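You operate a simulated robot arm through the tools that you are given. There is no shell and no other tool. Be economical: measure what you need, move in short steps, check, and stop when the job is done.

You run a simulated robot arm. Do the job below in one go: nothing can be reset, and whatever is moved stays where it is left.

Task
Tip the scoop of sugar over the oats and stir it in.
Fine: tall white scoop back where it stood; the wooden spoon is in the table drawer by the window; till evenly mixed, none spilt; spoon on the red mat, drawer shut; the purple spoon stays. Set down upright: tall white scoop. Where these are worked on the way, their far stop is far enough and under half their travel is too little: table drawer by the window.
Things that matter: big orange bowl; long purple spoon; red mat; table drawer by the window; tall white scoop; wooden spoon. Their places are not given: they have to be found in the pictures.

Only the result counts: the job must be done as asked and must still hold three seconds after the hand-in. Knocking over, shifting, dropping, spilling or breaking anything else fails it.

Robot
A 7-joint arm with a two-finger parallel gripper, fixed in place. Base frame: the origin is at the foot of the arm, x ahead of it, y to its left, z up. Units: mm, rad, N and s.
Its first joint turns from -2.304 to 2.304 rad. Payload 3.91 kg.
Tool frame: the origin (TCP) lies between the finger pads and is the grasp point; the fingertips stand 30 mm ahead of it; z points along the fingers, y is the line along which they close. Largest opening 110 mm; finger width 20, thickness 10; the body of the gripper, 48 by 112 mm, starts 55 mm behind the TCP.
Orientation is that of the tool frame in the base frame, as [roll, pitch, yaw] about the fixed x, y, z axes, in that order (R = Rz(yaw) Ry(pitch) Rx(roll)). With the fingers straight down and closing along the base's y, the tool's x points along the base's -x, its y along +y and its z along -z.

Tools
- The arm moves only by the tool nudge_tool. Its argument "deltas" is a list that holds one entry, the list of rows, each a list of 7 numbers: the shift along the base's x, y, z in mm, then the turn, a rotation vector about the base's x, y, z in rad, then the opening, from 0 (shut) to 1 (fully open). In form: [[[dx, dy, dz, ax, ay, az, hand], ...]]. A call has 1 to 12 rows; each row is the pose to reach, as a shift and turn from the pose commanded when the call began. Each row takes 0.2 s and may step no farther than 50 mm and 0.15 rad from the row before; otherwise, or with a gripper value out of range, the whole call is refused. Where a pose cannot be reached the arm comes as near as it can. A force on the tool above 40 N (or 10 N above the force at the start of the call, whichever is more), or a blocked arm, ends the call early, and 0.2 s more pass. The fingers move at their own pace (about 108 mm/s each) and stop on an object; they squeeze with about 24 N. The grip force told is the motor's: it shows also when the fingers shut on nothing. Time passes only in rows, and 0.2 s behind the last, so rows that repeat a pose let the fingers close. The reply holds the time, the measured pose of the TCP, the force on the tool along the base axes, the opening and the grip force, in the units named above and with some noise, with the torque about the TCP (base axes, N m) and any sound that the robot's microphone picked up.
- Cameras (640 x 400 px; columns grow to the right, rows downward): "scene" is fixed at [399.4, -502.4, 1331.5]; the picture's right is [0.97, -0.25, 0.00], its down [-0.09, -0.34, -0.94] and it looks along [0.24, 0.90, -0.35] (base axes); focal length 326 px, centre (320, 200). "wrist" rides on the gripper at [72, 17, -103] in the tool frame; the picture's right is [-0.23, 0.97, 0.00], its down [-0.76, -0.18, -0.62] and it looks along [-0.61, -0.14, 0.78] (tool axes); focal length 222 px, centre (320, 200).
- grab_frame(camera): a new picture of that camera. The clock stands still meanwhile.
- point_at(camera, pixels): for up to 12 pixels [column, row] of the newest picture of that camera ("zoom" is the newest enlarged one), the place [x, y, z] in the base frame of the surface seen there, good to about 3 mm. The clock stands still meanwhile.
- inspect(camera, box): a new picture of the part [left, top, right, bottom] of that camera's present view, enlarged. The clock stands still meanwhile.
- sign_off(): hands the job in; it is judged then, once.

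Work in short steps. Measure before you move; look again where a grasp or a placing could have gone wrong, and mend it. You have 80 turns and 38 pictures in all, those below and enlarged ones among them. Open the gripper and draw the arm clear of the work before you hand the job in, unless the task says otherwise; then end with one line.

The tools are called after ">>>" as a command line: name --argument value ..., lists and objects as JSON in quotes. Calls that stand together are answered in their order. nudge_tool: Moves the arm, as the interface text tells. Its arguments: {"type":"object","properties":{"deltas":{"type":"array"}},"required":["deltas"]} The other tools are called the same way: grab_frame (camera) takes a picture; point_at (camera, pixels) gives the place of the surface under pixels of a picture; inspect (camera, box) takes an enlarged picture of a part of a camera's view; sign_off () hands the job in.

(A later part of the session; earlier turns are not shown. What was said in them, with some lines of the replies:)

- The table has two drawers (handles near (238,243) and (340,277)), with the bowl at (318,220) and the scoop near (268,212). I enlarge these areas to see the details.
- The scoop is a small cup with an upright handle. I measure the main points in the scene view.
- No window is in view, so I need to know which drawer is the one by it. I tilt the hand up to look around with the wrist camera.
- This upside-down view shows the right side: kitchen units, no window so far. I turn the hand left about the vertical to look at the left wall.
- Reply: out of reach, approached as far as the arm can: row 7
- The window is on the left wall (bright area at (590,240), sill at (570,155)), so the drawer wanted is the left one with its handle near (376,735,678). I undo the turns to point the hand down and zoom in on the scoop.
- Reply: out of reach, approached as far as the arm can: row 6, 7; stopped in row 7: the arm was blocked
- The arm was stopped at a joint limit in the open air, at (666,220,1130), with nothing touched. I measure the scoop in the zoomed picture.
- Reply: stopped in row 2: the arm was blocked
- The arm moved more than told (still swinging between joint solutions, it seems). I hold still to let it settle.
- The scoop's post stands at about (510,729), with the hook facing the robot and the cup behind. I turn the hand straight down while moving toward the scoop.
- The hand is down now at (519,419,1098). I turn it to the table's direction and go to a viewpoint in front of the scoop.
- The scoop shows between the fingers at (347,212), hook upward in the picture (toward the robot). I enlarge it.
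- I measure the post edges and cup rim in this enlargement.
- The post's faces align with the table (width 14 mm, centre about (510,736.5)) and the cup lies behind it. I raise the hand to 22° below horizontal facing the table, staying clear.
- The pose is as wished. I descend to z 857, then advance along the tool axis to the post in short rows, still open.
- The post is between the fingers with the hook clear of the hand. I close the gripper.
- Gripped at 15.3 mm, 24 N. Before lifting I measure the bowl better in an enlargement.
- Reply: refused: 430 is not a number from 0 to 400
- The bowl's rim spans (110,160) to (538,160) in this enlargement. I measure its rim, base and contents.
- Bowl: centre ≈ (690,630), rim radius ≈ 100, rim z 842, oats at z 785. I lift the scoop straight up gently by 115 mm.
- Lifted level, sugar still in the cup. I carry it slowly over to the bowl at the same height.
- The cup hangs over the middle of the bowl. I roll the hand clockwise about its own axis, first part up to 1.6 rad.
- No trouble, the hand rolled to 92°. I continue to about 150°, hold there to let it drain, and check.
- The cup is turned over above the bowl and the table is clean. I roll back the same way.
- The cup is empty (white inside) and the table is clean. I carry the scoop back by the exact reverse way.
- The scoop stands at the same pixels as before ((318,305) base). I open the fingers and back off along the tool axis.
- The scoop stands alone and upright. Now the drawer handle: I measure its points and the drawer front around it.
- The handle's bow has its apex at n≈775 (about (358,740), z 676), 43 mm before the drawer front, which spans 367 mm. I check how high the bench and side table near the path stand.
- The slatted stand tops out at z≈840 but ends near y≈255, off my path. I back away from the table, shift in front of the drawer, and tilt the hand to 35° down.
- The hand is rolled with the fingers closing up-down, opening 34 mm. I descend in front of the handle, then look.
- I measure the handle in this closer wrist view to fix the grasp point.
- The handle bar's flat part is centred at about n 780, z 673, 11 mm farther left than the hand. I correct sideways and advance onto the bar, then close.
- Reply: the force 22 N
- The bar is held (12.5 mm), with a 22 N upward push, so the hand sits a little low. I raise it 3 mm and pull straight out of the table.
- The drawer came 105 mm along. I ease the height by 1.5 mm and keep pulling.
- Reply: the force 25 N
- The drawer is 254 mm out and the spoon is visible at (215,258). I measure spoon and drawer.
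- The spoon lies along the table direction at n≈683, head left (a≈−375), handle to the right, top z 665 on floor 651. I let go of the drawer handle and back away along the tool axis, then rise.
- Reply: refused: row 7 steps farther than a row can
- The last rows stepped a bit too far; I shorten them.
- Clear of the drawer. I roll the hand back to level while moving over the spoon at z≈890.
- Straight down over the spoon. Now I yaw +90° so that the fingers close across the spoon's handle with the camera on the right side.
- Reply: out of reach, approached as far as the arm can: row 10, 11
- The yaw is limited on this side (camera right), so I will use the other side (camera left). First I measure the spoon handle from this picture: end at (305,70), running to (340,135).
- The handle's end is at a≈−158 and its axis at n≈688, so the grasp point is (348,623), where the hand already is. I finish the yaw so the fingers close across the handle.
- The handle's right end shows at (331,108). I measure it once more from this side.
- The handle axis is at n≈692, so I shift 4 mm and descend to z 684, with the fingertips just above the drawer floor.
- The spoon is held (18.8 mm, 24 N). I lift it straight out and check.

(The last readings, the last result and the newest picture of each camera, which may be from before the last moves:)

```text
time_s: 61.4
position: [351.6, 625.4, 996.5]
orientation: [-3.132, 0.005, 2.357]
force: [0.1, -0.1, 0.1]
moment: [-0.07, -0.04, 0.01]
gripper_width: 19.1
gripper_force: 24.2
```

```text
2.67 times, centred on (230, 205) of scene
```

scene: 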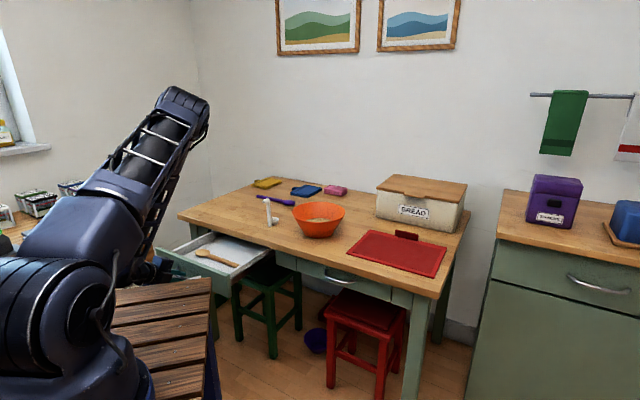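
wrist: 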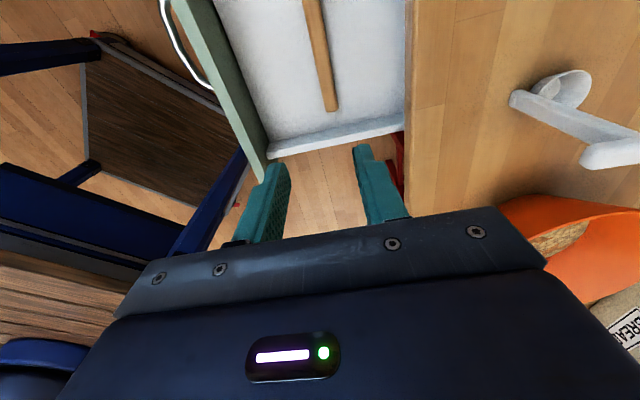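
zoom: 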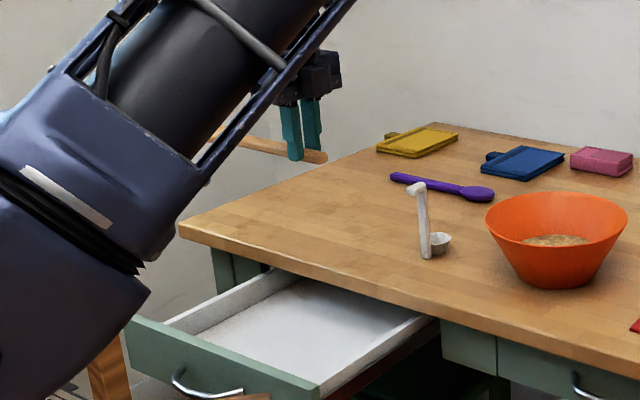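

The spoon hangs level in the grip and the drawer is empty. I raise to z≈1070 while tilting the hand 65° so that the spoon's head points down.

>>> nudge_tool --deltas '[[[0, 0, 9, -0.0888, -0.0894, 0, 0], [0, 0, 18, -0.1776, -0.1789, 0, 0], [0, 0, 27, -0.2663, -0.2683, 0, 0], [0, 0, 36, -0.3551, -0.3578, 0, 0], [0, 0, 45, -0.4439, -0.4472, 0, 0], [0, 0, 54, -0.5327, -0.5367, 0, 0], [0, 0, 63, -0.6214, -0.6261, 0, 0], [0, 0, 70, -0.7102, -0.7156, 0, 0], [0, 0, 77, -0.799, -0.805, 0, 0]]]'

>>> nudge_tool --deltas '[[[40, -4, 0, 0, 0, 0, 0], [85, -8, 0, 0, 0, 0, 0], [130, -12, 0, 0, 0, 0, 0], [175, -17, 0, 0, 0, 0, 0], [220, -21, 0, 0, 0, 0, 0], [265, -25, 0, 0, 0, 0, 0], [310, -30, 0, 0, 0, 0, 0], [350, -34, 0, 0, 0, 0, 0], [381, -37, 0, 0, 0, 0, 0]]]'

>>> grab_frame --camera "scene"

```text
time_s: 63.4
position: [352.6, 625.0, 1071.4]
orientation: [3.139, 1.141, 2.348]
force: [1.6, -0.4, -0.2]
moment: [-0.03, 0.01, -0.1]
gripper_width: 18.7
gripper_force: 23.7
```

```text
time_s: 65.4
position: [731.3, 592.4, 1070.6]
orientation: [3.14, 1.138, 2.351]
force: [0.2, -0.5, -0.7]
moment: [0.0, 0.01, 0.02]
gripper_width: 19.0
gripper_force: 23.5
```

```text
10 pictures are left
```

scene: 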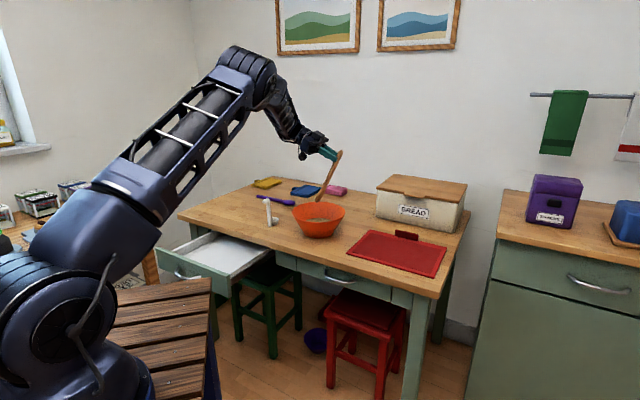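

Spoon head hangs above the bowl near (320,196). I measure the spoon's points.

>>> inspect --camera "scene" --box '[284, 142, 364, 242]'

>>> point_at --camera "scene" --pixels '[[340, 155], [331, 174], [325, 185], [321, 193], [318, 199]]'

```text
4.00 times, centred on (324, 192) of scene
```

zoom: 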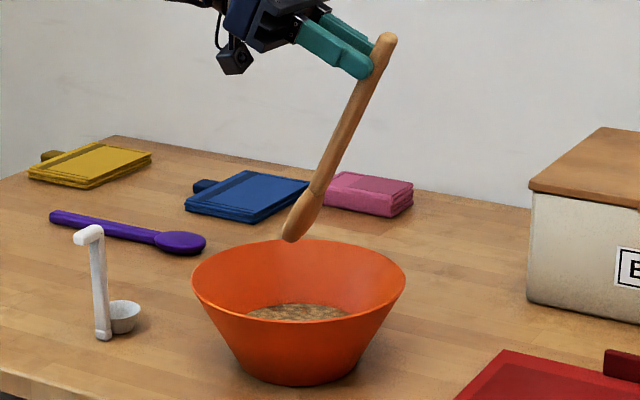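

```text
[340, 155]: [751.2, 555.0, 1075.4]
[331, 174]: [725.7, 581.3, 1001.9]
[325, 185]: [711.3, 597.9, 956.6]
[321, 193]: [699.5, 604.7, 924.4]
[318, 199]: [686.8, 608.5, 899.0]
```

The tip is at about (686,616,887) and nearly centred. I shift it a few mm to the bowl's middle and lower it into the oats to about z 768.

>>> nudge_tool --deltas '[[[-1, 7, -20, 0, 0, 0, 0], [-1, 7, -50, 0, 0, 0, 0], [-1, 7, -78, 0, 0, 0, 0], [-1, 7, -98, 0, 0, 0, 0], [-1, 7, -110, 0, 0, 0, 0], [-1, 7, -119, 0, 0, 0, 0]]]'

```text
time_s: 66.8
position: [729.5, 596.3, 952.2]
orientation: [3.139, 1.141, 2.348]
force: [0.2, -1.5, 5.7]
moment: [-0.06, 0.02, -0.02]
gripper_width: 19.3
gripper_force: 23.4
```

The head is in the oats with only 6 N resistance. I stir in a circle of 30 mm radius.

>>> nudge_tool --deltas '[[[15, 0, 0, 0, 0, 0, 0], [30, 0, 0, 0, 0, 0, 0], [24, 18, 0, 0, 0, 0, 0], [9, 28.5, 0, 0, 0, 0, 0], [-9, 28.5, 0, 0, 0, 0, 0], [-24, 18, 0, 0, 0, 0, 0], [-30, 0, 0, 0, 0, 0, 0], [-24, -18, 0, 0, 0, 0, 0], [-9, -28.5, 0, 0, 0, 0, 0], [9, -28.5, 0, 0, 0, 0, 0], [24, -18, 0, 0, 0, 0, 0], [30, 0, 0, 0, 0, 0, 0]]]'

>>> inspect --camera "scene" --box '[286, 192, 350, 242]'

```text
time_s: 69.4
position: [762.5, 597.2, 951.3]
orientation: [3.14, 1.14, 2.349]
force: [0.1, -2.9, 7.0]
moment: [-0.11, 0.2, 0.04]
gripper_width: 19.1
gripper_force: 24.1
```

```text
8.00 times, centred on (318, 217) of scene
```

zoom: 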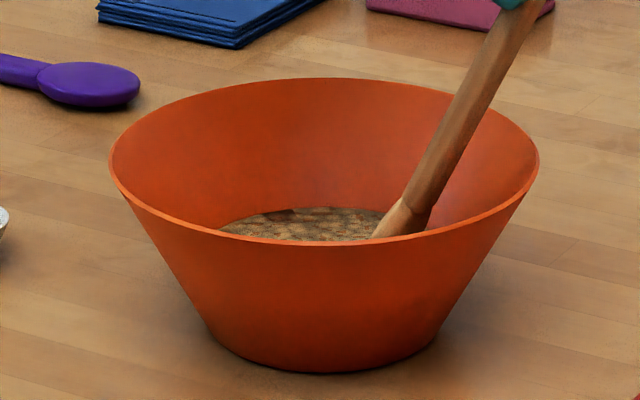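

The oats are still speckled. I stir several more circles.

>>> nudge_tool --deltas '[[[-6, 18, 0, 0, 0, 0, 0], [-21, 28.5, 0, 0, 0, 0, 0], [-39, 28.5, 0, 0, 0, 0, 0], [-54, 18, 0, 0, 0, 0, 0], [-60, 0, 0, 0, 0, 0, 0], [-54, -18, 0, 0, 0, 0, 0], [-39, -28.5, 0, 0, 0, 0, 0], [-21, -28.5, 0, 0, 0, 0, 0], [-6, -18, 0, 0, 0, 0, 0], [0, 0, 0, 0, 0, 0, 0]]]'

>>> nudge_tool --deltas '[[[-6, 18, 0, 0, 0, 0, 0], [-21, 28.5, 0, 0, 0, 0, 0], [-39, 28.5, 0, 0, 0, 0, 0], [-54, 18, 0, 0, 0, 0, 0], [-60, 0, 0, 0, 0, 0, 0], [-54, -18, 0, 0, 0, 0, 0], [-39, -28.5, 0, 0, 0, 0, 0], [-21, -28.5, 0, 0, 0, 0, 0], [-6, -18, 0, 0, 0, 0, 0], [0, 0, 0, 0, 0, 0, 0]]]'

>>> nudge_tool --deltas '[[[-10, 10, 0, 0, 0, 0, 0], [-21, 15, 0, 0, 0, 0, 0], [-35, 15, 0, 0, 0, 0, 0], [-46, 5, 0, 0, 0, 0, 0], [-46, -8, 0, 0, 0, 0, 0], [-35, -15, 0, 0, 0, 0, 0], [-21, -15, 0, 0, 0, 0, 0], [-10, -10, 0, 0, 0, 0, 0], [-14, 4, 0, 0, 0, 0, 0], [-30, 15, 0, 0, 0, 0, 0], [-45, 0, 0, 0, 0, 0, 0], [-30, 0, 0, 0, 0, 0, 0]]]'

>>> inspect --camera "scene" --box '[286, 192, 350, 242]'

```text
time_s: 71.6
position: [762.0, 596.4, 951.2]
orientation: [-3.141, 1.14, 2.352]
force: [-0.5, 0.0, -0.6]
moment: [0.0, 0.01, 0.0]
gripper_width: 19.1
gripper_force: 23.9
```

```text
time_s: 73.8
position: [762.6, 594.7, 952.0]
orientation: [-3.141, 1.141, 2.351]
force: [0.0, 0.0, 0.0]
moment: [0.0, 0.01, 0.0]
gripper_width: 19.0
gripper_force: 23.8
```

```text
time_s: 76.4
position: [730.4, 597.1, 953.2]
orientation: [-3.141, 1.141, 2.353]
force: [0.8, -0.6, 0.0]
moment: [-0.02, 0.0, -0.03]
gripper_width: 18.9
gripper_force: 24.2
```

```text
8.00 times, centred on (318, 217) of scene
```

zoom: 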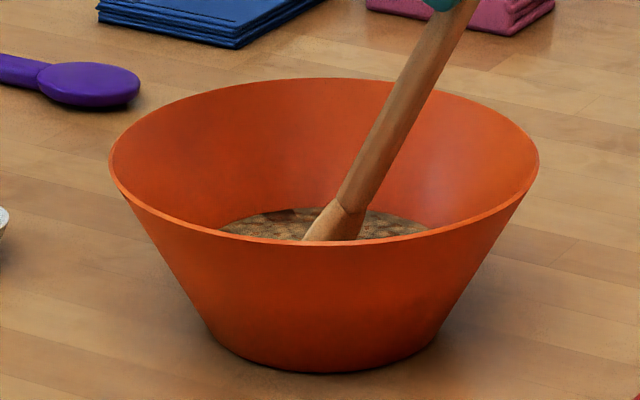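

The resistance has fallen to nearly zero, a sign of a loose, even mix. I add two wider circles the other way round to be sure.

>>> nudge_tool --deltas '[[[17, 0, 0, 0, 0, 0, 0], [34, 0, 0, 0, 0, 0, 0], [27.5, -20, 0, 0, 0, 0, 0], [10.5, -32.3, 0, 0, 0, 0, 0], [-10.5, -32.3, 0, 0, 0, 0, 0], [-27.5, -20, 0, 0, 0, 0, 0], [-34, 0, 0, 0, 0, 0, 0], [-27.5, 20, 0, 0, 0, 0, 0], [-10.5, 32.3, 0, 0, 0, 0, 0], [10.5, 32.3, 0, 0, 0, 0, 0], [27.5, 20, 0, 0, 0, 0, 0], [34, 0, 0, 0, 0, 0, 0]]]'

>>> nudge_tool --deltas '[[[-6.5, -20, 0, 0, 0, 0, 0], [-23.5, -32.3, 0, 0, 0, 0, 0], [-44.5, -32.3, 0, 0, 0, 0, 0], [-61.5, -20, 0, 0, 0, 0, 0], [-68, 0, 0, 0, 0, 0, 0], [-61.5, 20, 0, 0, 0, 0, 0], [-44.5, 32.3, 0, 0, 0, 0, 0], [-23.5, 32.3, 0, 0, 0, 0, 0], [-6.5, 20, 0, 0, 0, 0, 0], [-20, 5, 0, 0, 0, 0, 0], [-34, 0, 0, 0, 0, 0, 0], [-34, 0, 0, 0, 0, 0, 0]]]'

```text
time_s: 79.0
position: [764.7, 597.0, 954.0]
orientation: [-3.14, 1.139, 2.352]
force: [0.3, 1.0, -0.6]
moment: [-0.03, 0.01, 0.01]
gripper_width: 18.9
gripper_force: 24.1
```

```text
time_s: 81.6
position: [730.6, 594.3, 951.8]
orientation: [-3.141, 1.141, 2.351]
force: [0.4, 0.0, -0.3]
moment: [-0.04, 0.0, 0.0]
gripper_width: 18.8
gripper_force: 23.2
```

I lift the spoon slowly out of the bowl and look at the mix and the mat.

>>> nudge_tool --deltas '[[[0, 0, 8, 0, 0, 0, 0], [0, 0, 22, 0, 0, 0, 0], [0, 0, 40, 0, 0, 0, 0], [0, 0, 60, 0, 0, 0, 0], [0, 0, 80, 0, 0, 0, 0], [0, 0, 100, 0, 0, 0, 0], [0, 0, 120, 0, 0, 0, 0], [0, 0, 120, 0, 0, 0, 0]]]'

>>> inspect --camera "scene" --box '[286, 192, 350, 242]'

>>> point_at --camera "scene" --pixels '[[368, 231], [444, 247], [433, 274], [350, 252], [400, 252], [405, 232], [405, 236]]'

```text
time_s: 83.4
position: [731.0, 596.0, 1070.9]
orientation: [-3.141, 1.141, 2.352]
force: [-0.1, 0.2, -0.3]
moment: [-0.02, -0.01, 0.05]
gripper_width: 19.0
gripper_force: 23.7
```

```text
8.00 times, centred on (318, 217) of scene
```

zoom: 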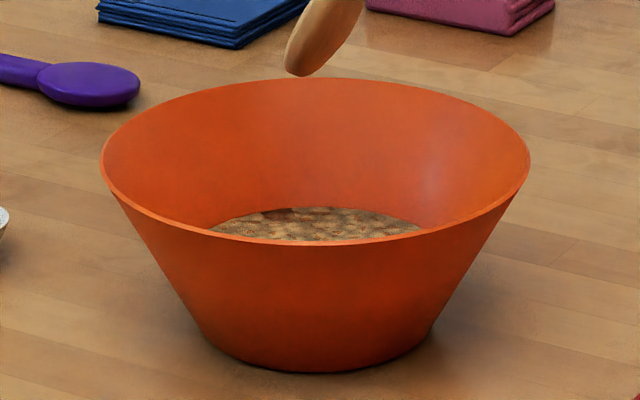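

```text
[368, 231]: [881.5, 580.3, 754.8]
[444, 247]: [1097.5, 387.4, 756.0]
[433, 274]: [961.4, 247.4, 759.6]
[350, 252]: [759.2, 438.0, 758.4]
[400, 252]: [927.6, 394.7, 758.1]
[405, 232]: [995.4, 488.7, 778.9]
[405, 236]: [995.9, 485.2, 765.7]
```

The mix looks evenly speckled. The mat spans about n 848–1040, a 222–507 at z 757. I bring the spoon back to level while carrying it over to the front part of the mat.

>>> nudge_tool --deltas '[[[22, -30, 0, 0.0888, 0.0894, 0, 0], [44, -60, 0, 0.1776, 0.1789, 0, 0], [66, -90, 0, 0.2663, 0.2683, 0, 0], [88, -120, 0, 0.3551, 0.3578, 0, 0], [110, -150, -10, 0.4439, 0.4472, 0, 0], [132, -180, -30, 0.5327, 0.5367, 0, 0], [154, -210, -55, 0.6214, 0.6261, 0, 0], [176, -240, -80, 0.7102, 0.7156, 0, 0], [197.7, -271, -105, 0.799, 0.805, 0, 0], [197.7, -271, -140, 0.799, 0.805, 0, 0], [197.7, -271, -170, 0.799, 0.805, 0, 0]]]'

>>> grab_frame --camera "scene"

```text
time_s: 85.8
position: [929.5, 324.2, 901.4]
orientation: [-3.136, 0.005, 2.357]
force: [-0.5, -0.1, -0.2]
moment: [-0.02, -0.02, -0.02]
gripper_width: 18.9
gripper_force: 24.0
```

```text
5 pictures are left
```

scene: 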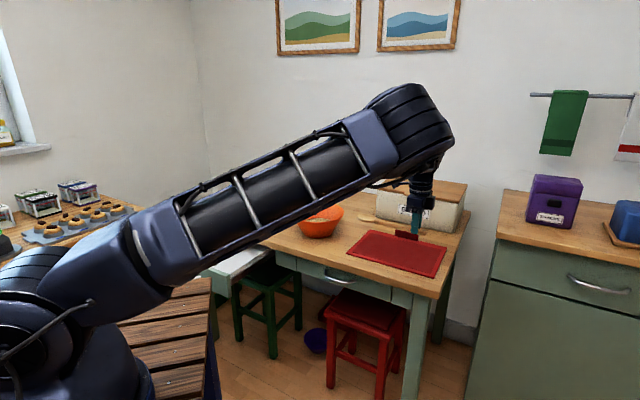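

Level and reached. The spoon shows from about (360,217) to (425,230); I measure its ends before lowering.

>>> point_at --camera "scene" --pixels '[[362, 217], [366, 219], [375, 220], [395, 224], [420, 229], [424, 231], [429, 231], [347, 253], [340, 245]]'

```text
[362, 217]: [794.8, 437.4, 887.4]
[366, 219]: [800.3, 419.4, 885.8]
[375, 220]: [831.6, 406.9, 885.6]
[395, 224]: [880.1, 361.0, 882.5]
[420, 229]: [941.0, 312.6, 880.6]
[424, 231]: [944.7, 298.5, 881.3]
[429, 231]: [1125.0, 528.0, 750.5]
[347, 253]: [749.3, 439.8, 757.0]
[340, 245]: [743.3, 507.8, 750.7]
```

The whole spoon lies over the mat (head edge n≈861, tip a≈245, end a≈460). I lower it, slowly at the end, until it touches.

>>> nudge_tool --deltas '[[[0, 0, -25, 0, 0, 0, 0], [0, 0, -55, 0, 0, 0, 0], [0, 0, -80, 0, 0, 0, 0], [0, 0, -97, 0, 0, 0, 0], [0, 0, -104, 0, 0, 0, 0], [0, 0, -108, 0, 0, 0, 0], [0, 0, -110, 0, 0, 0, 0]]]'

```text
time_s: 87.4
position: [928.4, 324.8, 790.5]
orientation: [-3.135, 0.005, 2.356]
force: [0.0, -0.2, 0.2]
moment: [-0.02, -0.04, 0.01]
gripper_width: 18.9
gripper_force: 24.4
```

No contact yet at z 790.5. I go down in 1 mm steps.

>>> nudge_tool --deltas '[[[0, 0, -1, 0, 0, 0, 0], [0, 0, -2, 0, 0, 0, 0], [0, 0, -2, 0, 0, 0, 0]]]'

```text
time_s: 88.2
position: [928.7, 324.7, 790.8]
orientation: [-3.134, 0.004, 2.356]
force: [-0.1, -1.0, 7.3]
moment: [-0.3, -0.25, -0.03]
gripper_width: 19.3
gripper_force: 24.1
```

Contact at 7 N. I open the fingers and rise straight up.

>>> nudge_tool --deltas '[[[0, 0, 0.5, 0, 0, 0, 0.3], [0, 0, 0.5, 0, 0, 0, 0.4], [0, 0, 0.5, 0, 0, 0, 0.4], [0, 0, 15, 0, 0, 0, 0.4], [0, 0, 45, 0, 0, 0, 0.4], [0, 0, 85, 0, 0, 0, 0.4], [0, 0, 125, 0, 0, 0, 0.4], [0, 0, 165, 0, 0, 0, 0.4], [0, 0, 205, 0, 0, 0, 0.4]]]'

>>> grab_frame --camera "wrist"

```text
time_s: 90.2
position: [929.0, 324.8, 995.0]
orientation: [-3.134, 0.003, 2.357]
force: [0.1, -1.0, -0.7]
moment: [-0.01, 0.01, -0.02]
gripper_width: 44.1
gripper_force: 0.1
```

```text
4 pictures are left
```

wrist: 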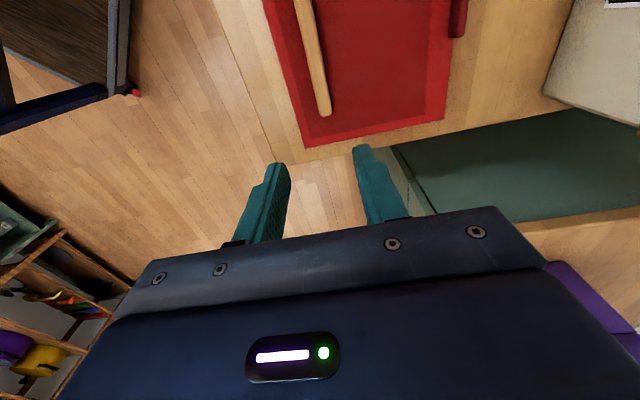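

The spoon lies on the red mat. Now to shut the drawer: I move the hand back at height z≈995 toward the drawer.

>>> nudge_tool --deltas '[[[-42, 16, 0, 0, 0, 0, 0.31], [-84, 32, 0, 0, 0, 0, 0.31], [-126, 48, 0, 0, 0, 0, 0.31], [-168, 64, 0, 0, 0, 0, 0.31], [-210, 80, 0, 0, 0, 0, 0.31], [-252, 96, 0, 0, 0, 0, 0.31], [-294, 112, 0, 0, 0, 0, 0.31], [-336, 128, 0, 0, 0, 0, 0.31], [-378, 144, 0, 0, 0, 0, 0.31], [-420, 160, 0, 0, 0, 0, 0.31], [-462, 176, 0, 0, 0, 0, 0.31], [-504, 192, 0, 0, 0, 0, 0.31]]]'

>>> nudge_tool --deltas '[[[-30, 11, 0, 0.0845, -0.084, 0, 0.31], [-60, 22, 0, 0.169, -0.168, 0, 0.31], [-90, 33, 0, 0.2534, -0.252, 0, 0.31], [-120, 44, 0, 0.3379, -0.336, 0, 0.31], [-150, 54, 0, 0.4224, -0.42, 0, 0.31], [-180, 65, 0, 0.5068, -0.504, 0, 0.31], [-205, 76, -10, 0.5913, -0.588, 0, 0.31], [-220, 84, -35, 0.6758, -0.672, 0, 0.31]]]'

```text
time_s: 92.8
position: [422.1, 516.8, 996.7]
orientation: [-3.135, 0.004, 2.356]
force: [0.4, -0.1, 0.0]
moment: [-0.01, 0.04, -0.04]
gripper_width: 34.0
gripper_force: 0.1
```

```text
time_s: 94.6
position: [205.1, 602.8, 962.2]
orientation: [2.193, 0.0, 2.351]
force: [0.3, -0.3, 0.9]
moment: [-0.03, -0.02, 0.0]
gripper_width: 33.9
gripper_force: 0.2
```

In the known approach line. I descend by the reverse of the earlier way to just in front of the handle.

>>> nudge_tool --deltas '[[[-2, 1, -45, 0, 0, 0, 0.31], [-20, -17, -85, 0, 0, 0, 0.31], [-38, -35, -125, 0, 0, 0, 0.31], [-55, -52, -165, 0, 0, 0, 0.31], [-68, -65, -210, 0, 0, 0, 0.31], [-68, -65, -256, 0, 0, 0, 0.31], [-68, -65, -256, 0, 0, 0, 0.31]]]'

>>> grab_frame --camera "wrist"

```text
time_s: 96.2
position: [136.1, 537.7, 703.5]
orientation: [2.195, 0.0, 2.354]
force: [0.0, -1.3, 0.3]
moment: [-0.01, 0.0, 0.03]
gripper_width: 34.3
gripper_force: 0.1
```

```text
3 pictures are left
```

wrist: 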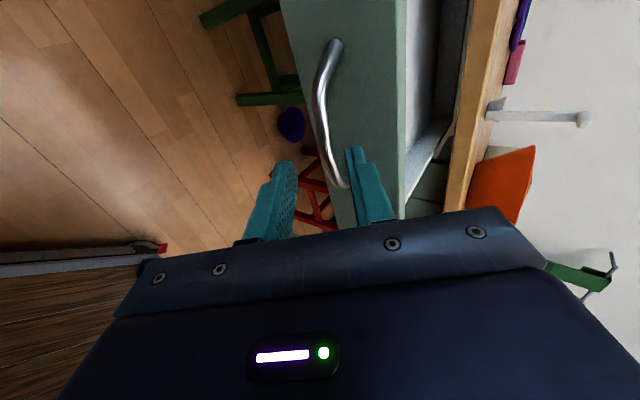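

The bar is right ahead between the fingers. I advance onto it and close.

>>> nudge_tool --deltas '[[[9, 8.8, -7.5, 0, 0, 0, 0.31], [18, 17.5, -15, 0, 0, 0, 0.31], [27, 26.3, -22, 0, 0, 0, 0.31], [27, 26.3, -22, 0, 0, 0, 0], [27, 26.3, -22, 0, 0, 0, 0], [27, 26.3, -22, 0, 0, 0, 0]]]'

```text
time_s: 97.6
position: [162.8, 562.7, 681.1]
orientation: [2.197, 0.003, 2.353]
force: [2.5, -1.4, -5.1]
moment: [0.18, 0.17, -0.64]
gripper_width: 12.7
gripper_force: 45.3
```

Held again. I push the drawer in along the same line.

>>> nudge_tool --deltas '[[[7, 7.1, 0, 0, 0, 0, 0], [21, 21.2, 0, 0, 0, 0, 0], [38, 38.3, 0, 0, 0, 0, 0], [56, 56.4, 0, 0, 0, 0, 0], [74, 74.5, 0, 0, 0, 0, 0], [92, 92.7, 0, 0, 0, 0, 0], [110, 110.8, 0, 0, 0, 0, 0], [128, 128.9, 0, 0, 0, 0, 0], [146, 147, 0, 0, 0, 0, 0], [162, 163.2, 0, 0, 0, 0, 0], [172, 173.2, 0, 0, 0, 0, 0]]]'

>>> nudge_tool --deltas '[[[3.5, 3.5, 0, 0, 0, 0, 0], [7, 7, 0, 0, 0, 0, 0], [10, 10, 0, 0, 0, 0, 0], [12, 12, 0, 0, 0, 0, 0], [14, 14, 0, 0, 0, 0, 0]]]'

```text
time_s: 100.0
position: [338.3, 736.7, 680.9]
orientation: [2.194, 0.002, 2.353]
force: [11.7, -7.1, 7.7]
moment: [0.03, -0.21, -1.19]
gripper_width: 12.4
gripper_force: 45.5
```

```text
time_s: 101.0
position: [344.1, 745.3, 680.3]
orientation: [2.2, 0.0, 2.355]
force: [-2.1, -11.6, 7.8]
moment: [0.38, 0.22, -0.5]
gripper_width: 12.8
gripper_force: 44.9
stopped in row 5: the force on the tool passed its limit at 47 N (the readings are from after the stop); the commanded pose is now the measured one
```

The push met the stop at 47 N, at the original closed position (344,745). I open, back off along the tool axis, and rise away.

>>> nudge_tool --deltas '[[[0, 0, 0, 0, 0, 0, 0.31], [0, 0, 0, 0, 0, 0, 0.31], [-12, -12, 11, 0, 0, 0, 0.31], [-26, -26, 25, 0, 0, 0, 0.31], [-50, -50, 38, 0, 0, 0, 0.31], [-60, -60, 80, 0, 0, 0, 0.31], [-60, -60, 125, 0, 0, 0, 0.31], [-60, -60, 170, 0, 0, 0, 0.31], [-60, -60, 215, 0, 0, 0, 0.31], [-60, -60, 260, 0, 0, 0, 0.6], [-60, -60, 300, 0, 0, 0, 1]]]'

>>> grab_frame --camera "scene"

```text
time_s: 103.4
position: [285.2, 684.9, 978.7]
orientation: [2.203, 0.002, 2.355]
force: [0.3, 1.4, 0.0]
moment: [0.04, -0.01, -0.01]
gripper_width: 109.7
gripper_force: 0.1
```

```text
2 pictures are left
```

scene: 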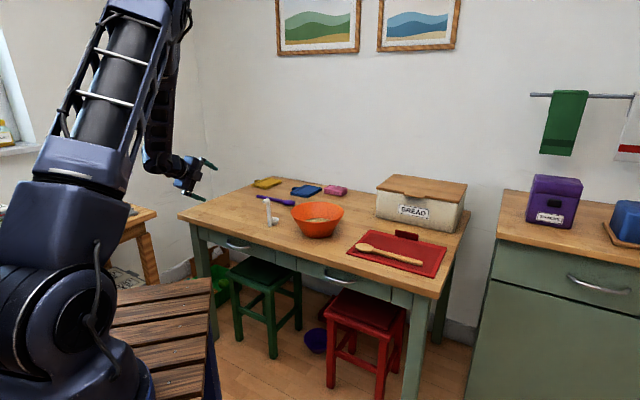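

The drawer is shut, the spoon on the mat, the scoop upright in place. I check the mix and bowl close up, and the drawer front's depth.

>>> point_at --camera "scene" --pixels '[[260, 252], [218, 240], [268, 223], [241, 248]]'

>>> inspect --camera "scene" --box '[290, 200, 346, 235]'

```text
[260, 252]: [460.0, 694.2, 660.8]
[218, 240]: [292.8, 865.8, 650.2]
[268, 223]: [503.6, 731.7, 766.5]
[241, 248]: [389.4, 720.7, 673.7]
```

```text
11.43 times, centred on (318, 218) of scene
```

zoom: 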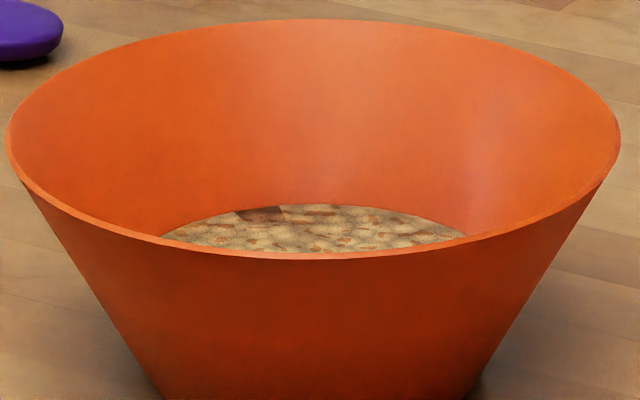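

The drawer front is back at its closed depth (n≈817). The wrist camera happens to point at the bowl from here, so I use it for a steeper look.

>>> inspect --camera "wrist" --box '[250, 120, 410, 220]'

```text
4.00 times, centred on (330, 170) of wrist
```

zoom: 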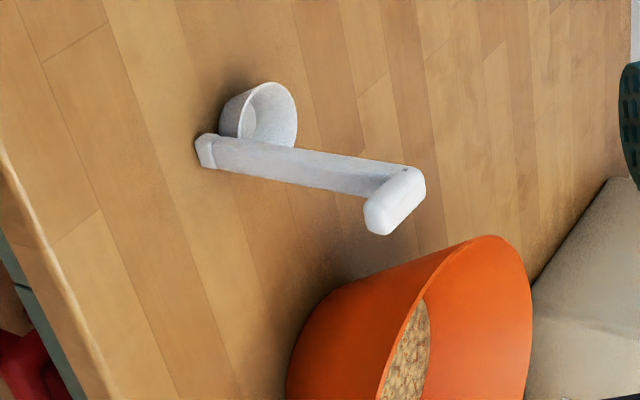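

The mix is evenly flecked with no sugar on the table, the scoop is empty and upright, and the arm is clear with the gripper open. I hand the job in.

>>> sign_off

```text
The job is handed in.
```

I tipped the sugar over the oats and stirred it in; the mix looks even and I saw none spilt. The scoop is back where it stood, the wooden spoon is on the red mat, the drawer is shut and the purple spoon was not touched. The bowl shifted about 4 mm while I stirred.
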